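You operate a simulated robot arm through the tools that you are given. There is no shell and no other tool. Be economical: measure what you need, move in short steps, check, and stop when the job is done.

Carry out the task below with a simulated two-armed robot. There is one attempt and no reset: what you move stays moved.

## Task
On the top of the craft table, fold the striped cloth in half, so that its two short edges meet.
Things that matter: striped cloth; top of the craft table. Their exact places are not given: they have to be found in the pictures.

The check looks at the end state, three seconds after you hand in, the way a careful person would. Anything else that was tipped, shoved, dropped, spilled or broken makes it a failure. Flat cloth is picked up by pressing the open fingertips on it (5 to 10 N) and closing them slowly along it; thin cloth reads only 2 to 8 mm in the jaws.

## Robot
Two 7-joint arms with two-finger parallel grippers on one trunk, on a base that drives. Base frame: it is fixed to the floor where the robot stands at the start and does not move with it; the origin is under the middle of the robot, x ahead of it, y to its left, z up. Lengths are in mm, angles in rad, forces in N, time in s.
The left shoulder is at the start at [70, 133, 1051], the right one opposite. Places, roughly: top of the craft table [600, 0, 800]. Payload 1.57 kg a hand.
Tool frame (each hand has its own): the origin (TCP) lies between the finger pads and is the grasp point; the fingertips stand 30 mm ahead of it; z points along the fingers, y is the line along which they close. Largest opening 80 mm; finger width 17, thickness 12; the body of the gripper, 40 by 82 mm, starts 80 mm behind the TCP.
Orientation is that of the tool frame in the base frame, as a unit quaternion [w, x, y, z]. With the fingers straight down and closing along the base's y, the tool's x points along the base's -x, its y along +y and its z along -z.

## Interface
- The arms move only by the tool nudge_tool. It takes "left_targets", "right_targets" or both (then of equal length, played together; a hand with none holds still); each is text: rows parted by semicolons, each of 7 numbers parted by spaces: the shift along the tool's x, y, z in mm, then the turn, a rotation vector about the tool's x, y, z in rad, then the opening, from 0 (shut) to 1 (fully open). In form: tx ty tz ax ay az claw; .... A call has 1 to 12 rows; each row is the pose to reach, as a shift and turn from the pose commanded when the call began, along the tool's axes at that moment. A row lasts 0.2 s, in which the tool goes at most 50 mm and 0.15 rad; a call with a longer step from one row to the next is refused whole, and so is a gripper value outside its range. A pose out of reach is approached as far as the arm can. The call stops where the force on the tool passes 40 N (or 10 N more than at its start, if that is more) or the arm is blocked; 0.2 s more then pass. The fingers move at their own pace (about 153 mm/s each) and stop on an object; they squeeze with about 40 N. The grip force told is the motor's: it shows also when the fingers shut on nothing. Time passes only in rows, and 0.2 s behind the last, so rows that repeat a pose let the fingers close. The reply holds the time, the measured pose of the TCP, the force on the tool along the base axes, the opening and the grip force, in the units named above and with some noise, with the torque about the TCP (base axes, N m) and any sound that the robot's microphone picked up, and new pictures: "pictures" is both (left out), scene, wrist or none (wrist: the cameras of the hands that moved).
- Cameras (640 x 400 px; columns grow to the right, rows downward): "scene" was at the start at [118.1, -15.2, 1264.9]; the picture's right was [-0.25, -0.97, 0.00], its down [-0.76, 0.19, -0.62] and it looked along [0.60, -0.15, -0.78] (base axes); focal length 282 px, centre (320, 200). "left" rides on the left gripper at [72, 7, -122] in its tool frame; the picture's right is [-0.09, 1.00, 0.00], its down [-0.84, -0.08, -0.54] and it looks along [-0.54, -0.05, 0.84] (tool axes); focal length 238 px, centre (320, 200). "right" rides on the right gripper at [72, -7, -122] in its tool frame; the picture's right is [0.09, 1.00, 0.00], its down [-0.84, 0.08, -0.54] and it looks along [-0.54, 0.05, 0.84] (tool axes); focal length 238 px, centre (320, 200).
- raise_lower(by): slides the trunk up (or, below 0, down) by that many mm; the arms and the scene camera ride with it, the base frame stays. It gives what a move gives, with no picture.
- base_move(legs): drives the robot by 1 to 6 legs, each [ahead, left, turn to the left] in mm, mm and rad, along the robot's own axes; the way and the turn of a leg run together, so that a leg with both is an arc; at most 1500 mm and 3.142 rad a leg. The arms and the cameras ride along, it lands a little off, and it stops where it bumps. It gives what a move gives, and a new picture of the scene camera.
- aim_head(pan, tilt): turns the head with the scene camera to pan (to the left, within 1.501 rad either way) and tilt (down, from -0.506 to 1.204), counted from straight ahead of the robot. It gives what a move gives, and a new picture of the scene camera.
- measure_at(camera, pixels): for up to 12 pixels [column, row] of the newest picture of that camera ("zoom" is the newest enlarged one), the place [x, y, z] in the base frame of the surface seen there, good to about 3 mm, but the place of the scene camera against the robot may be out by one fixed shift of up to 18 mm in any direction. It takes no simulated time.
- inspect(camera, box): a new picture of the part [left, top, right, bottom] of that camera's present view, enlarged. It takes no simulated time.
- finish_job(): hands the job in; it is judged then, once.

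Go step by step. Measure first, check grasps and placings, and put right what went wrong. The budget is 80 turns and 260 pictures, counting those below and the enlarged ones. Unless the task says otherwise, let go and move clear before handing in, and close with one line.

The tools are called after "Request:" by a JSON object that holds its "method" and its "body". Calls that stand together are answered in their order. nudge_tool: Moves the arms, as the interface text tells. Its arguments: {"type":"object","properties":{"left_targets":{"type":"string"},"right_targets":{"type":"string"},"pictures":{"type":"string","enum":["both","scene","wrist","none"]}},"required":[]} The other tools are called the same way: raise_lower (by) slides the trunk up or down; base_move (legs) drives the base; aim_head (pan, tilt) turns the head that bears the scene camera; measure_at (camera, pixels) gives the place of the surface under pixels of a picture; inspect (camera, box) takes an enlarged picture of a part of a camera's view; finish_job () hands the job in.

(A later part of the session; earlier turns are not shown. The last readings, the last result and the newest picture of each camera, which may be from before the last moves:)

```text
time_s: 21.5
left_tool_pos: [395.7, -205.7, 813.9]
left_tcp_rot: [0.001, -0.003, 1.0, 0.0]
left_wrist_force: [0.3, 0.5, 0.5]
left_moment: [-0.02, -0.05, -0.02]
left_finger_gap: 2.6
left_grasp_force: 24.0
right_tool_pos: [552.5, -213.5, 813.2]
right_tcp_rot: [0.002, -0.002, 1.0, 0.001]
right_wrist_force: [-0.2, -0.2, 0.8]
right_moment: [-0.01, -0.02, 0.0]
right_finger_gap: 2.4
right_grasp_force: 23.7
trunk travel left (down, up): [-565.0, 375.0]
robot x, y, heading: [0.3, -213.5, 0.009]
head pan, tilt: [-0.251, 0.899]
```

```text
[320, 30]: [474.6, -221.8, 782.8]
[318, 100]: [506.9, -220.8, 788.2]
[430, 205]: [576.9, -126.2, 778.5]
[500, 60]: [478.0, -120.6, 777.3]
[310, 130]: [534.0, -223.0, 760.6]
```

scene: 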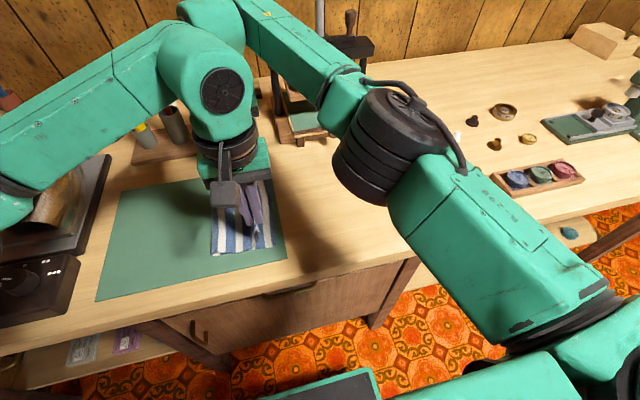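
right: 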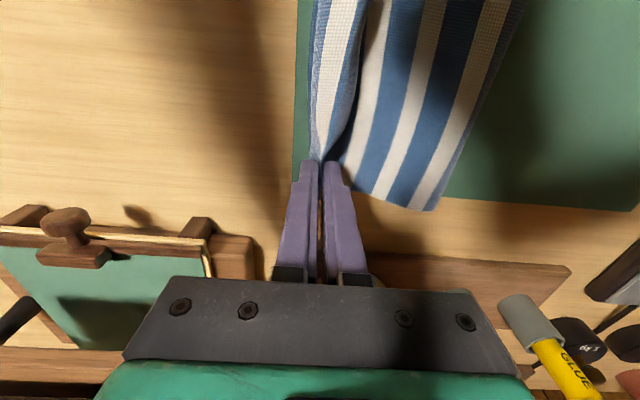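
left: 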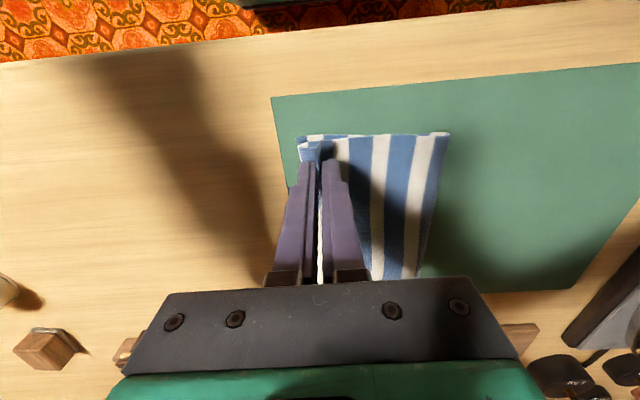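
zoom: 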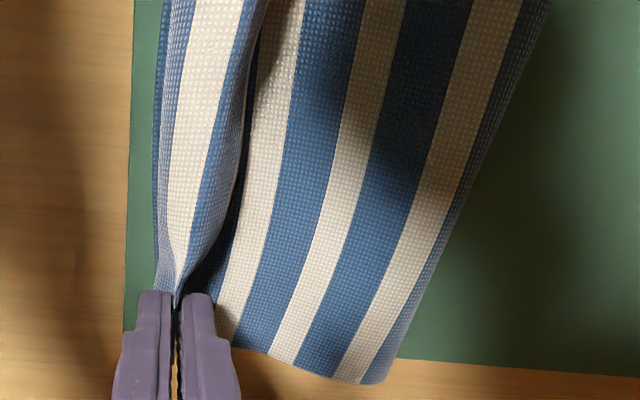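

The pinch holds a pleat of about 38 mm. Opening the fingers slowly while pressed down should reverse the pinch and spread the edge to about 17 mm outside the hand centre. I'll shift both hands 7 mm inward and come down to contact.

Request:
{"method": "nudge_tool", "body": {"left_targets": "0 7 4 0 0 0 0; 0 7 10 0 0 0 0; 0 7 14 0 0 0 0; 0 7 14 0 0 0 0", "right_targets": "0 7 4 0 0 0 0; 0 7 10 0 0 0 0; 0 7 14 0 0 0 0; 0 7 14 0 0 0 0", "pictures": "wrist"}}

```text
time_s: 22.5
left_tool_pos: [394.5, -198.5, 799.4]
left_tcp_rot: [0.0, -0.002, 1.0, 0.0]
left_wrist_force: [0.4, -0.8, 1.8]
left_moment: [-0.04, 0.01, -0.01]
left_finger_gap: 2.4
left_grasp_force: 23.9
right_tool_pos: [552.8, -207.2, 798.9]
right_tcp_rot: [0.002, -0.002, 1.0, 0.001]
right_wrist_force: [0.7, 0.4, -0.1]
right_moment: [0.0, -0.04, -0.02]
right_finger_gap: 2.4
right_grasp_force: 23.6
trunk travel left (down, up): [-565.0, 375.0]
robot x, y, heading: [2.8, -215.4, 0.005]
head pan, tilt: [-0.251, 0.899]
```

right: 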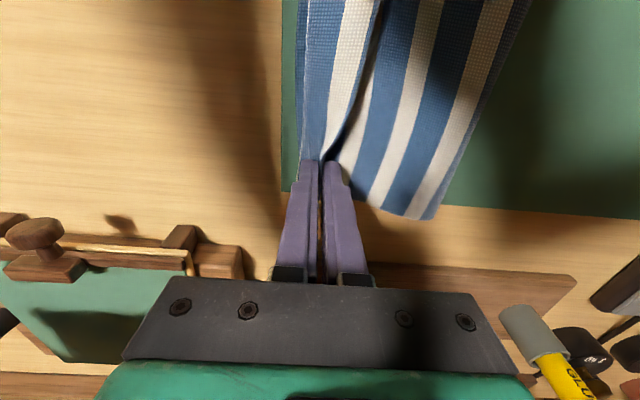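
left: 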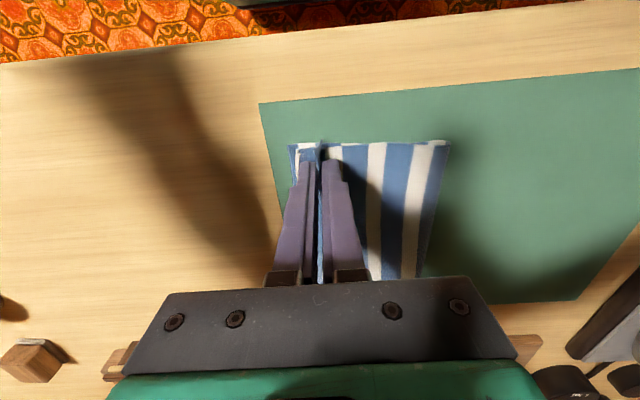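

I'm nearly touching. I'll lower 3 mm more to press lightly, then open slowly.

Request:
{"method": "nudge_tool", "body": {"left_targets": "0 0 2 0 0 0 0; 0 0 3 0 0 0 0", "right_targets": "0 0 2 0 0 0 0; 0 0 3 0 0 0 0", "pictures": "none"}}

```text
time_s: 23.1
left_tool_pos: [394.1, -199.4, 796.9]
left_tcp_rot: [-0.001, -0.002, 1.0, 0.0]
left_wrist_force: [-0.6, 0.0, 1.1]
left_moment: [-0.02, -0.02, 0.02]
left_finger_gap: 2.7
left_grasp_force: 24.2
right_tool_pos: [553.0, -206.5, 796.5]
right_tcp_rot: [0.002, -0.002, 1.0, 0.001]
right_wrist_force: [1.1, -0.5, 1.3]
right_moment: [0.01, -0.02, -0.03]
right_finger_gap: 2.6
right_grasp_force: 24.2
trunk travel left (down, up): [-565.0, 375.0]
robot x, y, heading: [-2.7, -217.0, -0.001]
head pan, tilt: [-0.251, 0.899]
```

Request:
{"method": "nudge_tool", "body": {"left_targets": "0 0 1.5 0 0 0 0; 0 0 2 0 0 0 0; 0 0 2 0 0 0 0", "right_targets": "0 0 1.5 0 0 0 0; 0 0 2 0 0 0 0; 0 0 2 0 0 0 0", "pictures": "none"}}

```text
time_s: 23.9
left_tool_pos: [393.2, -198.1, 795.5]
left_tcp_rot: [0.001, -0.003, 1.0, -0.001]
left_wrist_force: [2.2, 1.1, 5.6]
left_moment: [0.01, -0.02, 0.02]
left_finger_gap: 2.3
left_grasp_force: 23.6
right_tool_pos: [552.7, -206.9, 795.4]
right_tcp_rot: [0.003, -0.002, 1.0, 0.001]
right_wrist_force: [4.7, -1.6, 12.7]
right_moment: [-0.1, -0.17, 0.02]
right_finger_gap: 2.7
right_grasp_force: 23.7
trunk travel left (down, up): [-565.0, 375.0]
robot x, y, heading: [-0.9, -214.2, 0.006]
head pan, tilt: [-0.251, 0.899]
```

Both hands are pressing at 6–13 N, so I'll open slowly and spread the pleat.

Request:
{"method": "nudge_tool", "body": {"left_targets": "0 0 0 0 0 0 0.05; 0 0 0 0 0 0 0.1; 0 0 0 0 0 0 0.15; 0 0 0 0 0 0 0.2; 0 0 0 0 0 0 0.25; 0 0 0 0 0 0 0.3; 0 0 0 0 0 0 0.35; 0 0 0 0 0 0 0.4; 0 0 0 0 0 0 0.45; 0 0 0 0 0 0 0.5; 0 0 0 0 0 0 0.5", "right_targets": "0 0 0 0 0 0 0.05; 0 0 0 0 0 0 0.1; 0 0 0 0 0 0 0.15; 0 0 0 0 0 0 0.2; 0 0 0 0 0 0 0.25; 0 0 0 0 0 0 0.3; 0 0 0 0 0 0 0.35; 0 0 0 0 0 0 0.4; 0 0 0 0 0 0 0.45; 0 0 0 0 0 0 0.5; 0 0 0 0 0 0 0.5", "pictures": "wrist"}}

Request:
{"method": "inspect", "body": {"camera": "left", "box": [230, 90, 470, 290]}}

Request:
{"method": "inspect", "body": {"camera": "right", "box": [250, 0, 530, 230]}}

```text
time_s: 26.3
left_tool_pos: [392.3, -198.6, 796.9]
left_tcp_rot: [0.001, -0.002, 1.0, -0.001]
left_wrist_force: [-0.9, 0.6, 3.1]
left_moment: [0.0, 0.03, -0.03]
left_finger_gap: 38.4
left_grasp_force: 0.0
right_tool_pos: [550.5, -205.6, 795.8]
right_tcp_rot: [0.004, -0.001, 1.0, 0.0]
right_wrist_force: [-1.6, 3.5, 9.4]
right_moment: [0.01, 0.06, -0.04]
right_finger_gap: 35.2
right_grasp_force: 0.1
trunk travel left (down, up): [-565.0, 375.0]
robot x, y, heading: [0.3, -216.4, 0.007]
head pan, tilt: [-0.251, 0.899]
```

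right: 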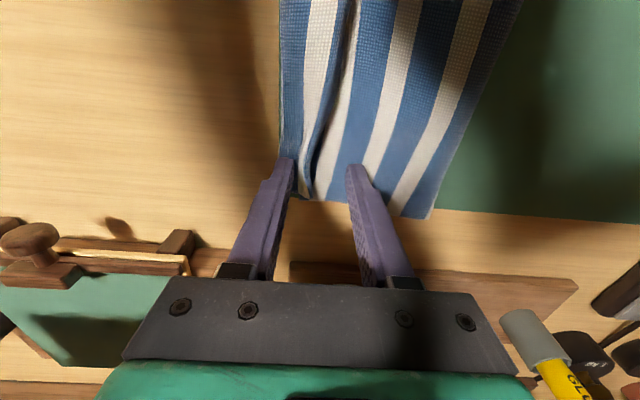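
left: 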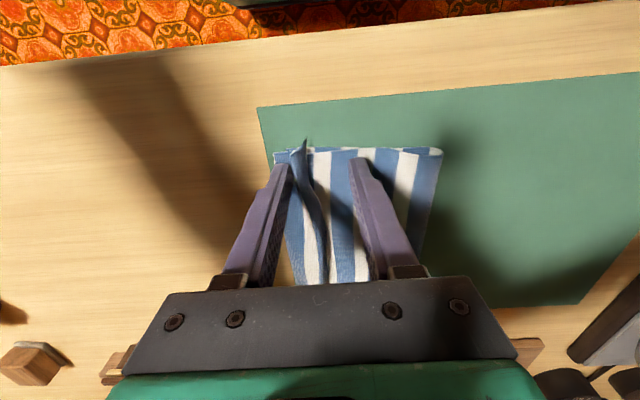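

```text
2.00 times, centred on (350, 190) of left
```

zoom: 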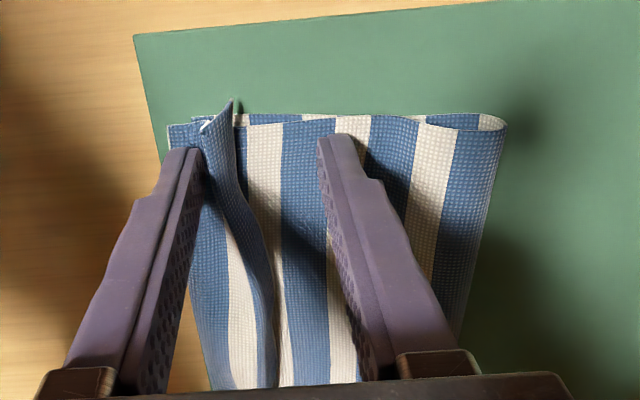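

```text
1.74 times, centred on (390, 115) of right
```

zoom: 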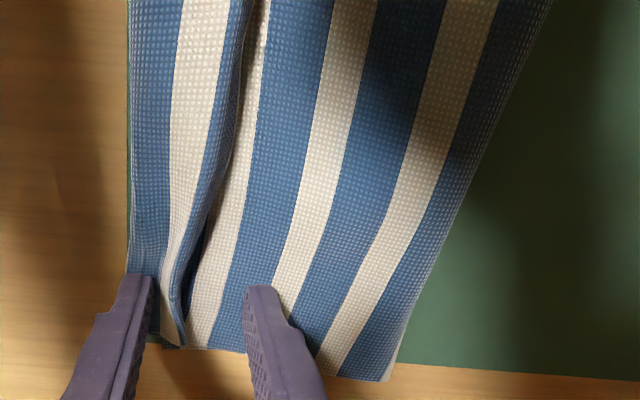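

The pleat has mostly opened, with a standing wrinkle left about 25 mm inside the edge. I'll lift both hands clear and look.

Request:
{"method": "nudge_tool", "body": {"left_targets": "0 0 -15 0 0 0 0.5; 0 0 -40 0 0 0 0.5; 0 0 -80 0 0 0 0.5; 0 0 -80 0 0 0 0.5", "right_targets": "0 0 -15 0 0 0 0.5; 0 0 -40 0 0 0 0.5; 0 0 -70 0 0 0 0.5; 0 0 -70 0 0 0 0.5"}}

Request:
{"method": "inspect", "body": {"camera": "left", "box": [220, 90, 460, 290]}}

Request:
{"method": "inspect", "body": {"camera": "right", "box": [240, 0, 520, 220]}}

```text
time_s: 27.3
left_tool_pos: [394.2, -198.4, 874.8]
left_tcp_rot: [-0.001, -0.002, 1.0, -0.002]
left_wrist_force: [0.2, 0.2, -0.2]
left_moment: [0.0, 0.01, -0.03]
left_finger_gap: 39.9
left_grasp_force: 0.1
right_tool_pos: [552.0, -207.5, 861.7]
right_tcp_rot: [0.001, -0.001, 1.0, 0.001]
right_wrist_force: [0.6, -0.7, 0.6]
right_moment: [0.0, -0.02, 0.02]
right_finger_gap: 40.2
right_grasp_force: 0.0
trunk travel left (down, up): [-565.0, 375.0]
robot x, y, heading: [-0.1, -212.7, 0.001]
head pan, tilt: [-0.251, 0.899]
```

scene: 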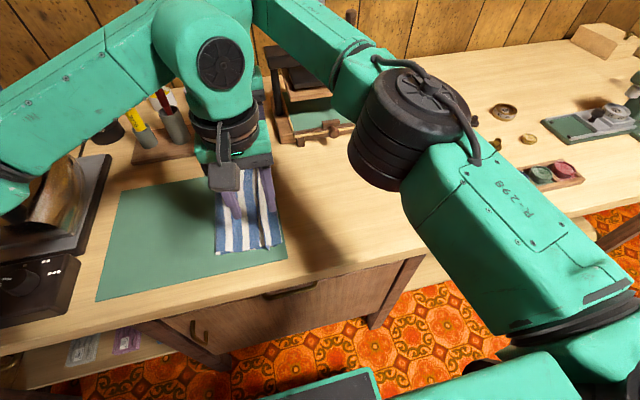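
right: 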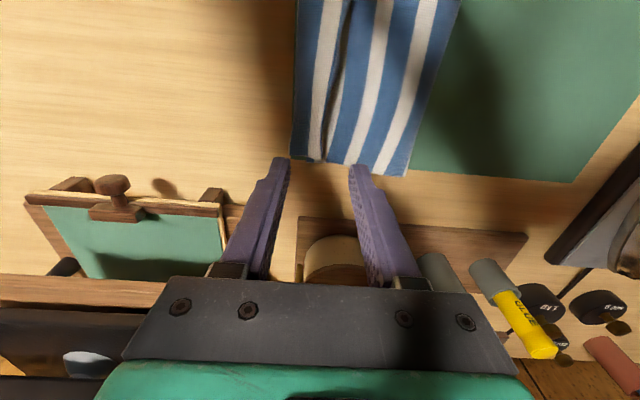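
left: 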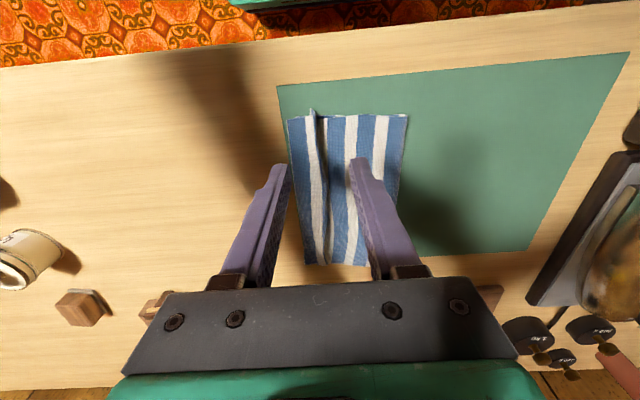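

```text
2.00 times, centred on (340, 190) of left
```

zoom: 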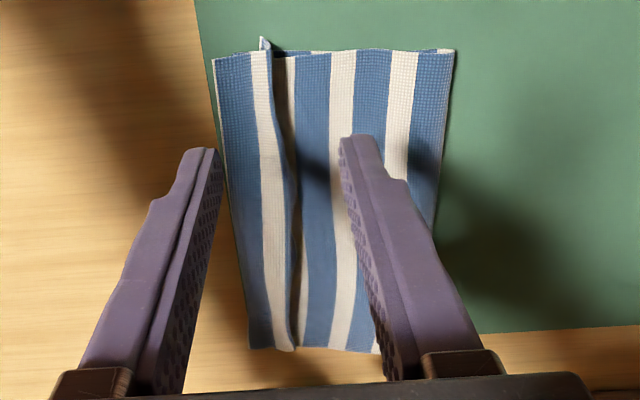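

```text
1.82 times, centred on (380, 110) of right
```

zoom: 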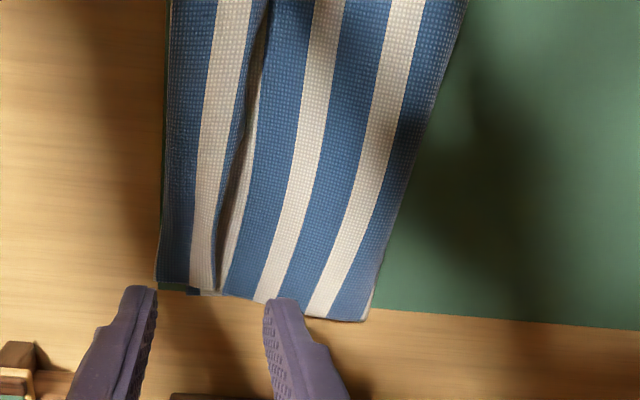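

The edges nearly coincide, and the remaining slack sits in one wrinkle beside the edge. I'll measure the edge, wrinkle and crease so I can spread it out.

Request:
{"method": "measure_at", "body": {"camera": "left", "pixels": [[289, 122], [291, 170], [303, 262], [312, 120], [327, 160], [328, 262], [405, 120], [393, 215]]}}

Request:
{"method": "measure_at", "body": {"camera": "right", "pixels": [[294, 60], [291, 150], [310, 157], [335, 85], [345, 30], [336, 140], [403, 170], [450, 30]]}}

```text
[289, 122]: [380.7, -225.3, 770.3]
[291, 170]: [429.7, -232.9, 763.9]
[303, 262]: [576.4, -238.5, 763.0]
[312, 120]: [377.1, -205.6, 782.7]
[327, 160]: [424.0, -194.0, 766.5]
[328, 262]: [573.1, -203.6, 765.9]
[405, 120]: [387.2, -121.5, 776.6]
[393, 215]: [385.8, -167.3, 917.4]
```

```text
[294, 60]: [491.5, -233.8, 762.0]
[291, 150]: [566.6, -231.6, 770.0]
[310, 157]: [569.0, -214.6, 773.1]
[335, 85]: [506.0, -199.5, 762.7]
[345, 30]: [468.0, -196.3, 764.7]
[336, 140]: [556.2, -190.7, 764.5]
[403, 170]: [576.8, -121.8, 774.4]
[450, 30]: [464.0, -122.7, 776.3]
```

Request:
{"method": "inspect", "body": {"camera": "left", "box": [275, 95, 355, 145]}}

Request:
{"method": "inspect", "body": {"camera": "right", "box": [275, 110, 355, 170]}}

Request:
{"method": "inspect", "body": {"camera": "scene", "box": [190, 155, 310, 275]}}

```text
8.00 times, centred on (315, 120) of left
```

zoom: 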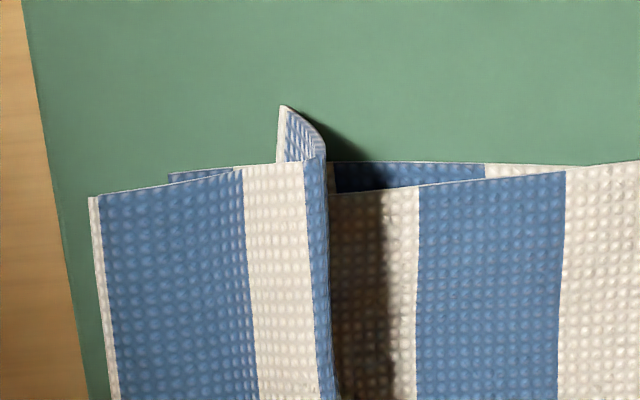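

```text
6.67 times, centred on (315, 140) of right
```

zoom: 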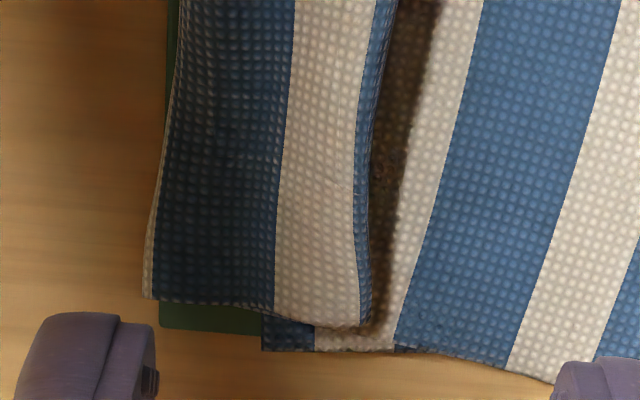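

```text
3.33 times, centred on (250, 215) of scene
```

zoom: 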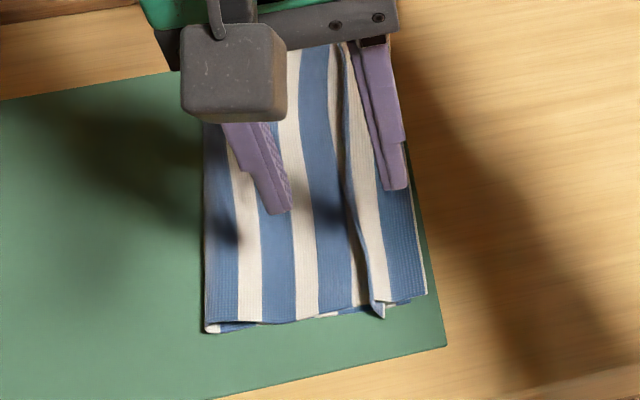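

The top edge overshoots the lower one by about 8 mm at the front and 17 mm at the rear, and both layers hold slack. The material midline is at the crease. If I pinch the crease at two points and drag it left, both layers should pull straight and the edges align. I'll drive so the hands are over the crease (y≈−122).

Request:
{"method": "base_move", "body": {"legs": [[0, 78, 0]]}}

Request:
{"method": "nudge_tool", "body": {"left_targets": "0 0 20 0 0 0 0.45; 0 0 40 0 0 0 0.45; 0 0 40 0 0 0 0.45", "right_targets": "0 3 15 0 0 0 0.45; 0 6 30 0 0 0 0.45; 0 6 30 0 0 0 0.45", "pictures": "wrist"}}

```text
time_s: 28.4
left_tool_pos: [394.8, -119.2, 875.1]
left_tcp_rot: [0.001, -0.003, 1.0, -0.001]
left_wrist_force: [0.8, 0.5, -0.7]
left_moment: [-0.05, -0.01, 0.01]
left_finger_gap: 40.3
left_grasp_force: 0.1
right_tool_pos: [553.3, -127.9, 864.2]
right_tcp_rot: [0.002, -0.002, 1.0, 0.0]
right_wrist_force: [0.3, 0.3, -0.4]
right_moment: [0.0, -0.01, 0.01]
right_finger_gap: 40.2
right_grasp_force: 0.1
trunk travel left (down, up): [-565.0, 375.0]
robot x, y, heading: [1.6, -136.1, 0.004]
head pan, tilt: [-0.251, 0.899]
```

scene: 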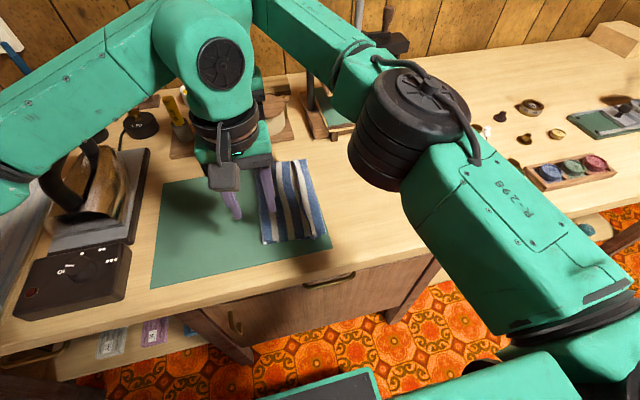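

```text
time_s: 29.1
left_tool_pos: [393.8, -120.8, 834.0]
left_tcp_rot: [-0.001, -0.003, 1.0, 0.0]
left_wrist_force: [-0.2, -0.2, 0.4]
left_moment: [0.03, 0.02, 0.02]
left_finger_gap: 36.1
left_grasp_force: 0.1
right_tool_pos: [550.4, -122.7, 833.3]
right_tcp_rot: [0.002, -0.002, 1.0, 0.002]
right_wrist_force: [0.8, 0.5, -0.5]
right_moment: [0.01, -0.02, 0.0]
right_finger_gap: 35.9
right_grasp_force: 0.2
trunk travel left (down, up): [-565.0, 375.0]
robot x, y, heading: [-1.8, -134.1, 0.006]
head pan, tilt: [-0.251, 0.899]
```

right: 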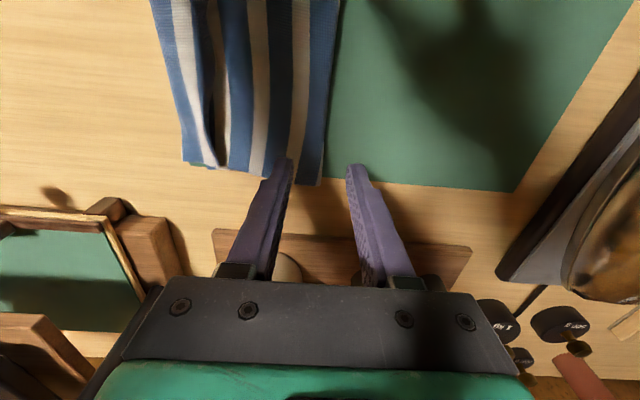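
left: 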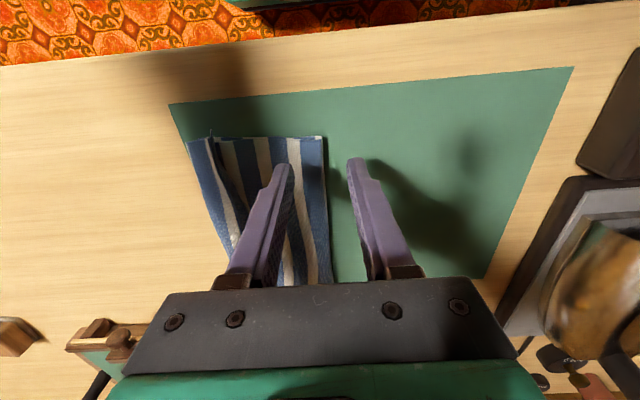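

The crease sits centred between both pairs of fingers. I'll descend almost to contact.

Request:
{"method": "nudge_tool", "body": {"left_targets": "0 0 15 0 0 0 0.45; 0 0 28 0 0 0 0.45; 0 0 35 0 0 0 0.45; 0 0 37.5 0 0 0 0.45; 0 0 37.5 0 0 0 0.45", "right_targets": "0 0 15 0 0 0 0.45; 0 0 28 0 0 0 0.45; 0 0 35 0 0 0 0.45; 0 0 37.5 0 0 0 0.45; 0 0 37.5 0 0 0 0.45", "pictures": "none"}}

```text
time_s: 30.4
left_tool_pos: [392.4, -120.4, 796.7]
left_tcp_rot: [0.001, -0.004, 1.0, -0.001]
left_wrist_force: [-0.8, 0.0, 0.4]
left_moment: [-0.04, 0.0, 0.02]
left_finger_gap: 35.6
left_grasp_force: 0.1
right_tool_pos: [550.6, -122.0, 798.1]
right_tcp_rot: [0.002, -0.002, 1.0, 0.001]
right_wrist_force: [-0.9, -0.5, -0.3]
right_moment: [0.0, -0.01, -0.01]
right_finger_gap: 35.9
right_grasp_force: 0.0
trunk travel left (down, up): [-565.0, 375.0]
robot x, y, heading: [3.1, -138.0, 0.005]
head pan, tilt: [-0.251, 0.899]
```

Request:
{"method": "nudge_tool", "body": {"left_targets": "0 0 2 0 0 0 0.45; 0 0 2 0 0 0 0.38; 0 0 2 0 0 0 0.3; 0 0 2 0 0 0 0.24; 0 0 2 0 0 0 0.18; 0 0 2 0 0 0 0.12; 0 0 2 0 0 0 0.06; 0 0 2 0 0 0 0; 0 0 2 0 0 0 0", "right_targets": "0 0 3 0 0 0 0.45; 0 0 3 0 0 0 0.38; 0 0 3 0 0 0 0.3; 0 0 3 0 0 0 0.24; 0 0 3 0 0 0 0.18; 0 0 3 0 0 0 0.12; 0 0 3 0 0 0 0.06; 0 0 3 0 0 0 0; 0 0 3 0 0 0 0", "pictures": "wrist"}}

Request:
{"method": "inspect", "body": {"camera": "left", "box": [170, 90, 410, 290]}}

```text
time_s: 32.4
left_tool_pos: [392.6, -119.6, 795.5]
left_tcp_rot: [0.0, -0.004, 1.0, -0.001]
left_wrist_force: [0.6, 0.0, 1.6]
left_moment: [-0.01, -0.01, -0.01]
left_finger_gap: 6.7
left_grasp_force: 26.2
right_tool_pos: [549.6, -121.4, 795.3]
right_tcp_rot: [0.002, -0.002, 1.0, 0.001]
right_wrist_force: [-0.3, 0.0, 10.0]
right_moment: [-0.09, -0.01, -0.01]
right_finger_gap: 5.2
right_grasp_force: 25.5
trunk travel left (down, up): [-565.0, 375.0]
robot x, y, heading: [-0.6, -137.4, 0.005]
head pan, tilt: [-0.251, 0.899]
```

right: 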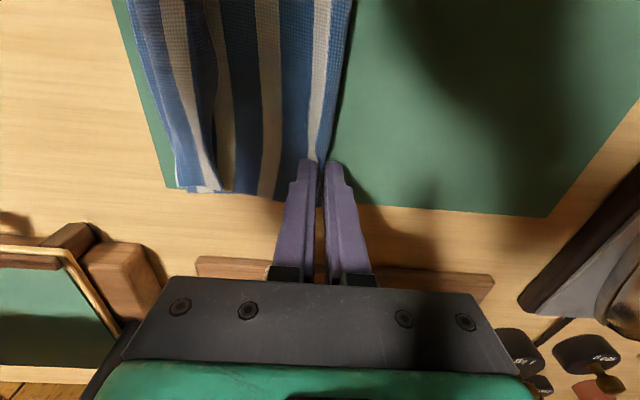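
left: 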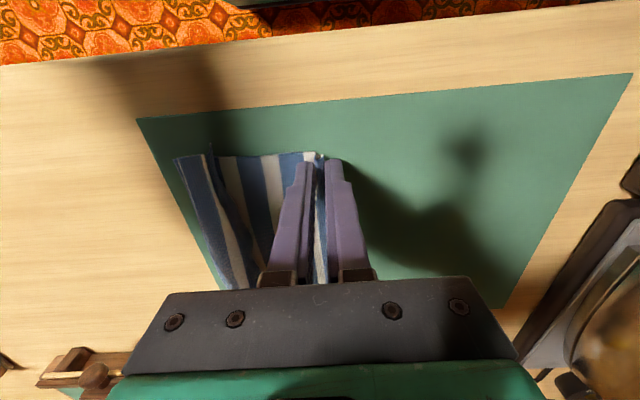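

```text
2.00 times, centred on (290, 190) of left
```

zoom: 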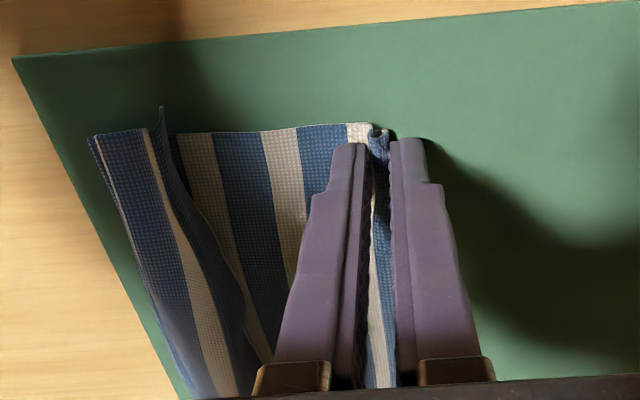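

The jaws read 6.7 and 5.2 mm, which means both layers are gripped. I'll raise 3 mm and drag left with the base.

Request:
{"method": "nudge_tool", "body": {"left_targets": "0 0 -4 0 0 0 0", "right_targets": "0 0 -5 0 0 0 0", "pictures": "none"}}

Request:
{"method": "base_move", "body": {"legs": [[0, 40, 0]]}}

Request:
{"method": "inspect", "body": {"camera": "left", "box": [130, 60, 410, 290]}}

Request:
{"method": "inspect", "body": {"camera": "right", "box": [60, 0, 380, 240]}}

```text
time_s: 32.8
left_tool_pos: [393.8, -120.0, 799.2]
left_tcp_rot: [0.0, -0.004, 1.0, 0.0]
left_wrist_force: [1.1, -1.0, 0.3]
left_moment: [-0.02, 0.0, -0.03]
left_finger_gap: 6.4
left_grasp_force: 26.0
right_tool_pos: [551.4, -123.2, 797.5]
right_tcp_rot: [0.002, -0.001, 1.0, 0.0]
right_wrist_force: [-0.5, 1.3, 0.9]
right_moment: [0.05, 0.05, 0.02]
right_finger_gap: 2.3
right_grasp_force: 24.0
trunk travel left (down, up): [-565.0, 375.0]
robot x, y, heading: [-0.6, -135.5, 0.004]
head pan, tilt: [-0.251, 0.899]
```

```text
time_s: 33.6
left_tool_pos: [391.7, -80.0, 800.0]
left_tcp_rot: [0.002, -0.003, 1.0, -0.001]
left_wrist_force: [0.7, -0.3, 0.5]
left_moment: [0.01, 0.01, 0.01]
left_finger_gap: 6.6
left_grasp_force: 26.0
right_tool_pos: [551.0, -82.9, 799.4]
right_tcp_rot: [0.001, -0.002, 1.0, 0.0]
right_wrist_force: [-3.2, -0.1, 6.0]
right_moment: [-0.04, 0.06, -0.06]
right_finger_gap: 2.0
right_grasp_force: 24.2
trunk travel left (down, up): [-565.0, 375.0]
robot x, y, heading: [-3.1, -94.6, 0.003]
head pan, tilt: [-0.251, 0.899]
```

scene: 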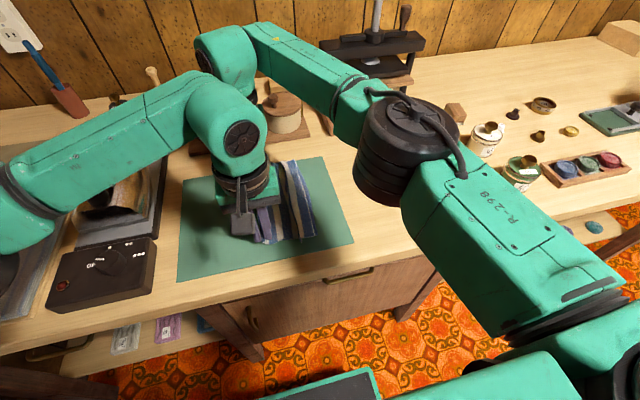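

```text
1.74 times, centred on (270, 175) of left
```

zoom: 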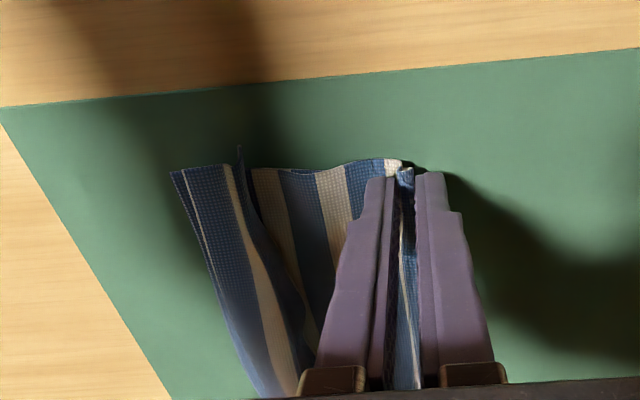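

```text
1.67 times, centred on (220, 120) of right
```

zoom: 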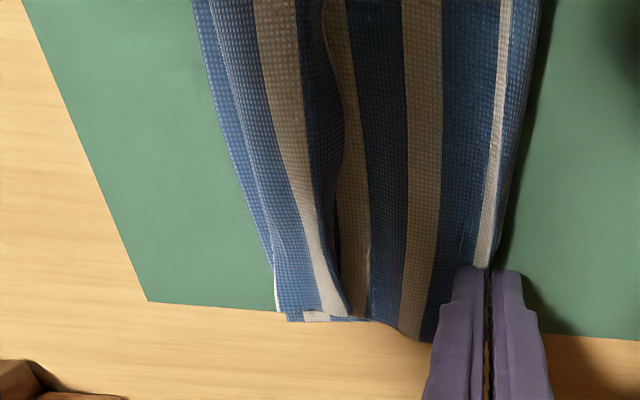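

Without anything holding the edges, the cloth slid as a whole and the rear pinch thinned to 2 mm. Next I'll let the right hand hold the edge down while the left hand pulls the crease. I'll release the right hand first.

Request:
{"method": "nudge_tool", "body": {"right_targets": "0 0 2 0 0 0 0.05; 0 0 2 0 0 0 0.12; 0 0 2 0 0 0 0.2; 0 0 2 0 0 0 0.28; 0 0 2 0 0 0 0.35; 0 0 -10 0 0 0 0.35; 0 0 -40 0 0 0 0.35; 0 -40 -60 0 0 0 0.35; 0 -80 -60 0 0 0 0.2; 10 -120 -60 0 0 0 0; 30 -150 -60 0 0 0 0; 30 -150 -60 0 0 0 0", "pictures": "both"}}

Request:
{"method": "inspect", "body": {"camera": "right", "box": [240, 0, 560, 200]}}

```text
time_s: 36.2
left_tool_pos: [393.6, -80.4, 799.0]
left_tcp_rot: [0.0, -0.003, 1.0, -0.002]
left_wrist_force: [0.2, 0.7, 0.6]
left_moment: [-0.03, -0.03, -0.04]
left_finger_gap: 6.3
left_grasp_force: 26.3
right_tool_pos: [521.2, -235.1, 858.1]
right_tcp_rot: [0.0, -0.002, 1.0, 0.0]
right_wrist_force: [-0.3, 0.1, 0.3]
right_moment: [-0.03, 0.02, -0.01]
right_finger_gap: 0.1
right_grasp_force: 21.6
trunk travel left (down, up): [-565.0, 375.0]
robot x, y, heading: [-0.3, -101.2, 0.006]
head pan, tilt: [-0.251, 0.899]
```

scene: 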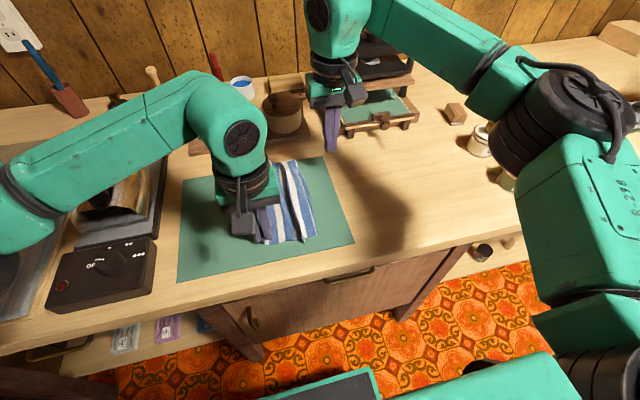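
right: 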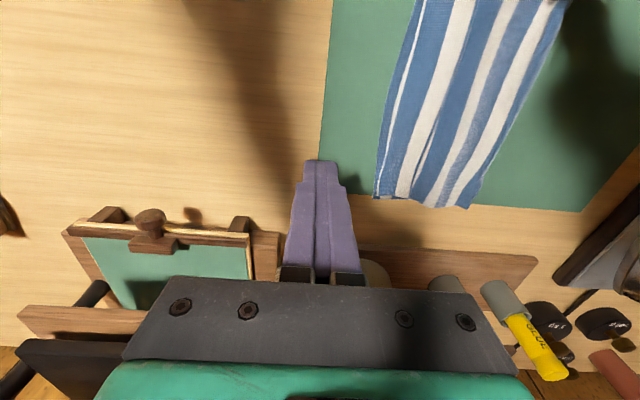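

```text
2.00 times, centred on (400, 100) of right
```

zoom: 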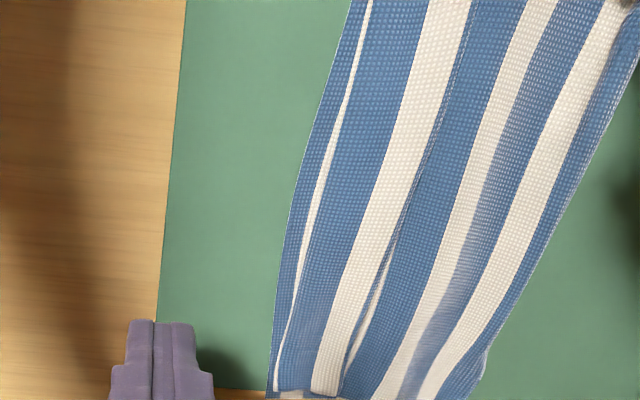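

The edges are now nearly aligned, with the white hem of the top about 5–10 mm inside the bottom edge. I'll measure both edges and the wrinkle positions.

Request:
{"method": "measure_at", "body": {"camera": "right", "pixels": [[376, 190], [381, 160], [390, 110], [405, 50], [418, 5], [412, 45], [400, 90], [379, 192], [415, 165], [435, 110], [475, 190], [540, 70]]}}

Request:
{"method": "inspect", "body": {"camera": "scene", "box": [200, 140, 360, 260]}}

```text
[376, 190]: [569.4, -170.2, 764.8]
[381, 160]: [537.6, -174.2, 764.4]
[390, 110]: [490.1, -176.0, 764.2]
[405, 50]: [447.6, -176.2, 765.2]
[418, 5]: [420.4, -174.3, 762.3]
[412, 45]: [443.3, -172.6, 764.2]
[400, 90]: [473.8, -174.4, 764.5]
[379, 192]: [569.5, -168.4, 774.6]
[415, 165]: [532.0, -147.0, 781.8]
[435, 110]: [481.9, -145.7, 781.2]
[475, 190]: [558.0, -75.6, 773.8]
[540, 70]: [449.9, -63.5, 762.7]
```

```text
3.33 times, centred on (280, 200) of scene
```

zoom: 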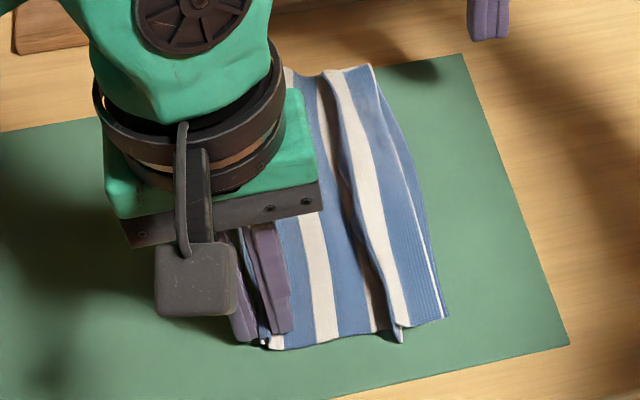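

Both edges lie along y≈−175, the wrinkle ridge is at about −146 and the crease at about −78. I'll bring the closed right fingers down on the edge at (445, −167), offset in x from the left hand.

Request:
{"method": "nudge_tool", "body": {"right_targets": "40 0 0 0 0 0 0; 76 20 0 0 0 0 0; 76 45 0 0 0 0 0; 76 68 0 0 0 0 0; 76 68 25 0 0 0 0; 76 68 45 0 0 0 0; 76 68 55 0 0 0 0; 76 68 55 0 0 0 0", "pictures": "both"}}

```text
time_s: 38.0
left_tool_pos: [394.0, -81.4, 799.2]
left_tcp_rot: [0.001, -0.003, 1.0, -0.002]
left_wrist_force: [-0.8, -0.1, -0.1]
left_moment: [-0.03, 0.0, -0.03]
left_finger_gap: 6.3
left_grasp_force: 25.9
right_tool_pos: [445.1, -166.8, 804.1]
right_tcp_rot: [0.002, -0.002, 1.0, 0.001]
right_wrist_force: [-0.9, -1.0, -0.2]
right_moment: [-0.01, 0.01, 0.03]
right_finger_gap: 0.0
right_grasp_force: 21.3
trunk travel left (down, up): [-565.0, 375.0]
robot x, y, heading: [-0.1, -94.6, 0.003]
head pan, tilt: [-0.251, 0.899]
```

scene: 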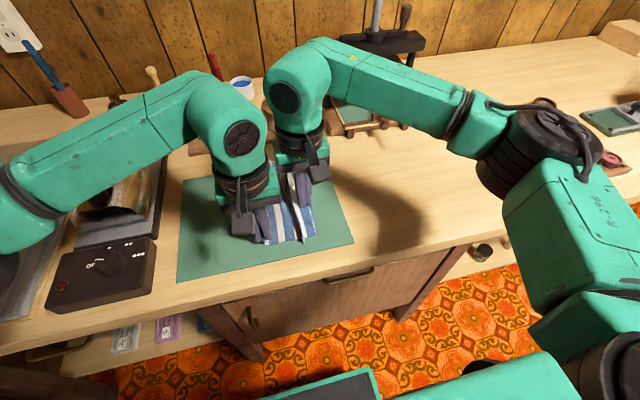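
right: 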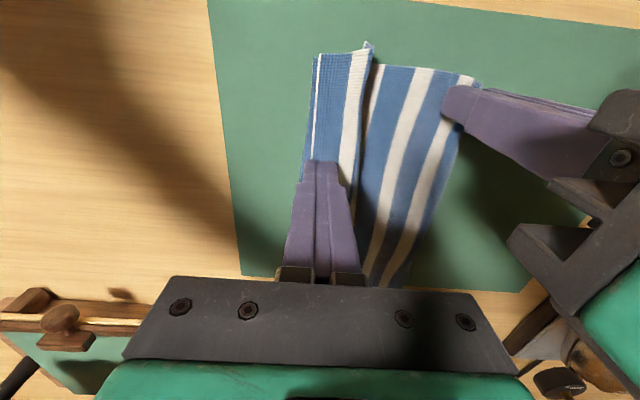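

The placement is clear of the left hand. I'll press the edge with the right hand.

Request:
{"method": "nudge_tool", "body": {"right_targets": "0 0 5 0 0 0 0; 0 0 8 0 0 0 0; 0 0 9 0 0 0 0; 0 0 9 0 0 0 0", "pictures": "none"}}

```text
time_s: 39.0
left_tool_pos: [393.2, -81.3, 799.0]
left_tcp_rot: [0.0, -0.003, 1.0, 0.0]
left_wrist_force: [-0.1, 0.7, 0.7]
left_moment: [-0.01, 0.03, 0.01]
left_finger_gap: 6.1
left_grasp_force: 25.6
right_tool_pos: [446.2, -166.5, 796.1]
right_tcp_rot: [0.002, -0.002, 1.0, 0.0]
right_wrist_force: [-0.5, -0.9, 4.4]
right_moment: [-0.03, 0.02, 0.01]
right_finger_gap: 0.0
right_grasp_force: 21.3
trunk travel left (down, up): [-565.0, 375.0]
robot x, y, heading: [3.1, -97.8, 0.004]
head pan, tilt: [-0.251, 0.899]
```

4 N so far; I'll press 2.5 mm further and then pull the crease left slowly by 30 mm.

Request:
{"method": "nudge_tool", "body": {"right_targets": "0 0 1.5 0 0 0 0; 0 0 2.5 0 0 0 0; 0 0 2.5 0 0 0 0; 0 0 2.5 0 0 0 0; 0 0 2.5 0 0 0 0; 0 0 2.5 0 0 0 0; 0 0 2.5 0 0 0 0; 0 0 2.5 0 0 0 0; 0 0 2.5 0 0 0 0; 0 0 2.5 0 0 0 0", "left_targets": "0 0 0 0 0 0 0; 0 0 0 0 0 0 0; 0 4 0 0 0 0 0; 0 8 0 0 0 0 0; 0 12 0 0 0 0 0; 0 16 0 0 0 0 0; 0 20 0 0 0 0 0; 0 25 0 0 0 0 0; 0 30 0 0 0 0 0; 0 30 0 0 0 0 0", "pictures": "both"}}

Request:
{"method": "inspect", "body": {"camera": "right", "box": [200, 20, 520, 260]}}

```text
time_s: 41.2
left_tool_pos: [392.1, -52.6, 799.6]
left_tcp_rot: [0.001, -0.003, 1.0, 0.0]
left_wrist_force: [5.0, -15.8, -0.9]
left_moment: [-0.51, -0.17, -0.12]
left_finger_gap: 6.3
left_grasp_force: 25.7
right_tool_pos: [445.7, -166.9, 794.4]
right_tcp_rot: [0.004, -0.002, 1.0, 0.004]
right_wrist_force: [6.5, 5.0, 34.3]
right_moment: [0.14, -0.12, -0.02]
right_finger_gap: 0.1
right_grasp_force: 21.1
trunk travel left (down, up): [-565.0, 375.0]
robot x, y, heading: [2.8, -95.3, 0.006]
head pan, tilt: [-0.251, 0.899]
```

scene: 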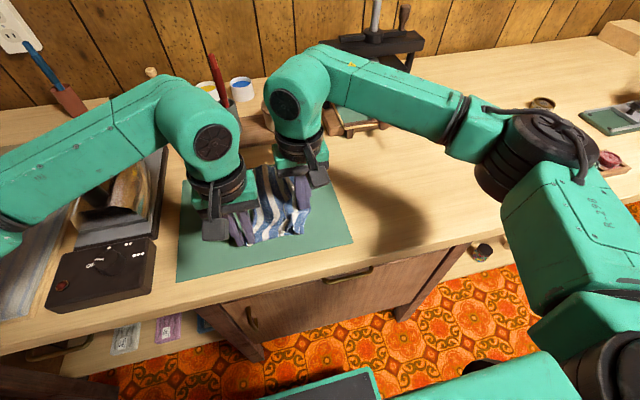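
right: 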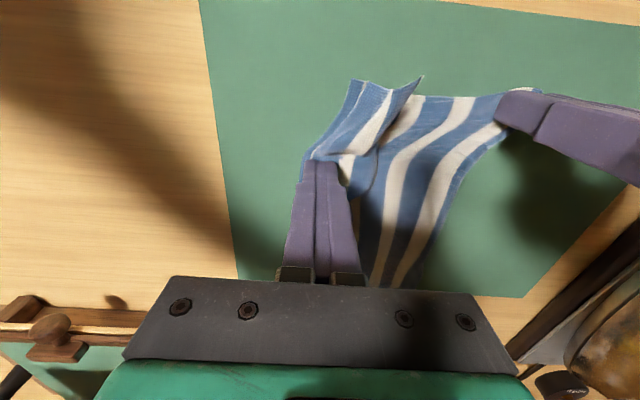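
left: 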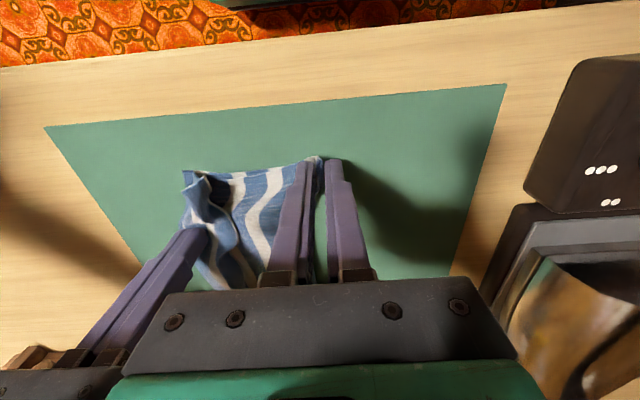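

```text
1.67 times, centred on (360, 140) of right
```

zoom: 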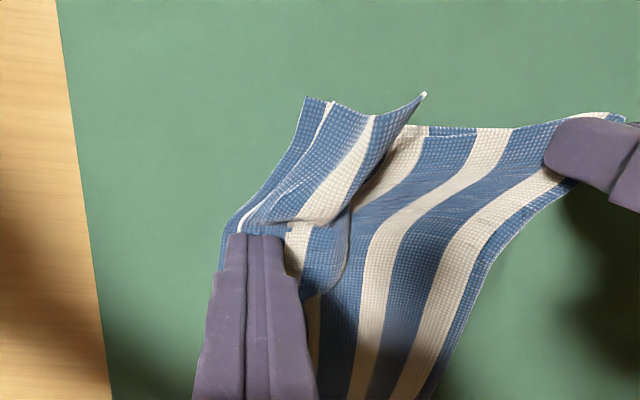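

The pull at one point went taut (16 N) and sheared the front corner, so this approach is too rough. I'll ease back, release both hands, then unfold the top layer to pull the cloth flat and refold with a much smaller pinch.

Request:
{"method": "nudge_tool", "body": {"right_targets": "0 0 -3 0 0 0 0; 0 0 -15 0 0 0 0; 0 0 -40 0 0 0 0; 0 -30 -60 0 0 0 0; 0 -75 -60 0 0 0 0; 0 -120 -60 0 0 0 0; 0 -120 -60 0 0 0 0; 0 -120 -60 0 0 0 0; 0 -120 -60 0 0 0 0; 0 -120 -60 0 0 0 0; 0 -120 -60 0 0 0 0; 0 -120 -60 0 0 0 0", "left_targets": "0 -8 0 0 0 0 0; 0 -16 1 0 0 0 0; 0 -22 3 0 0 0 0; 0 -22 3 0 0 0 0.06; 0 -22 3 0 0 0 0.12; 0 -22 3 0 0 0 0.2; 0 -22 3 0 0 0 0.28; 0 -22 3 0 0 0 0.35; 0 -22 -10 0 0 0 0.35; 0 -22 -40 0 0 0 0.35; 0 -10 -75 0 0 0 0.35; 0 15 -90 0 0 0 0.3"}}

Request:
{"method": "inspect", "body": {"camera": "left", "box": [120, 60, 400, 290]}}

Request:
{"method": "inspect", "body": {"camera": "scene", "box": [170, 140, 370, 290]}}

```text
time_s: 43.8
left_tool_pos: [391.9, -34.4, 890.7]
left_tcp_rot: [0.0, -0.004, 1.0, -0.002]
left_wrist_force: [1.0, -0.4, 0.0]
left_moment: [-0.01, -0.01, -0.02]
left_finger_gap: 24.0
left_grasp_force: 0.0
right_tool_pos: [446.5, -283.0, 851.3]
right_tcp_rot: [0.002, -0.001, 1.0, 0.0]
right_wrist_force: [1.4, 0.5, 0.0]
right_moment: [-0.03, 0.01, 0.0]
right_finger_gap: 0.0
right_grasp_force: 20.9
trunk travel left (down, up): [-565.0, 375.0]
robot x, y, heading: [-0.3, -96.4, -0.0]
head pan, tilt: [-0.251, 0.899]
```

scene: 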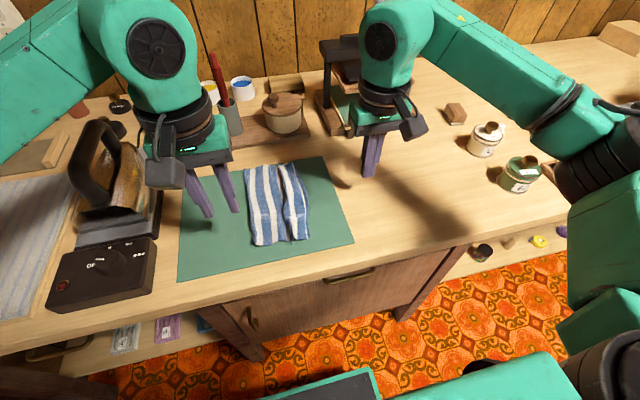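
right: 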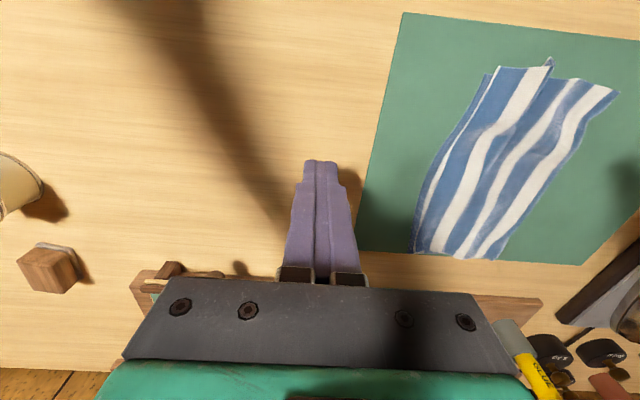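
left: 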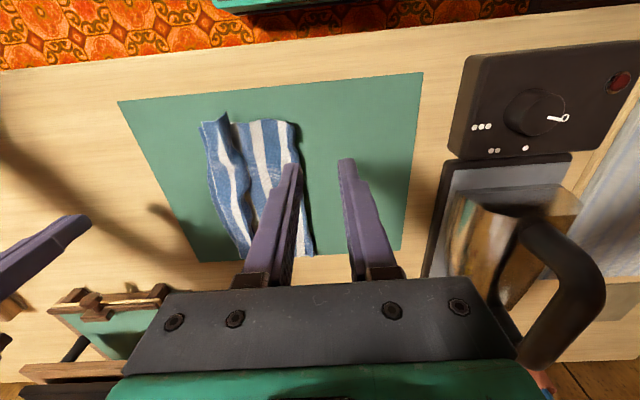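

```text
1.74 times, centred on (260, 175) of left
```

zoom: 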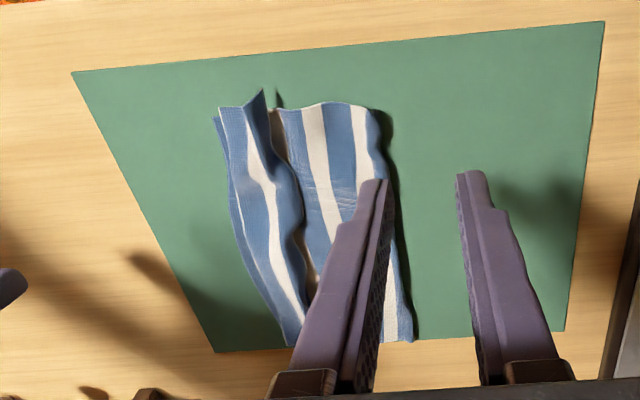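

```text
2.67 times, centred on (270, 215) of scene
```

zoom: 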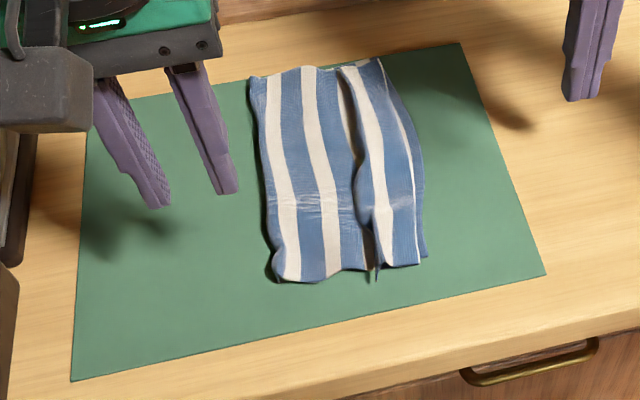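

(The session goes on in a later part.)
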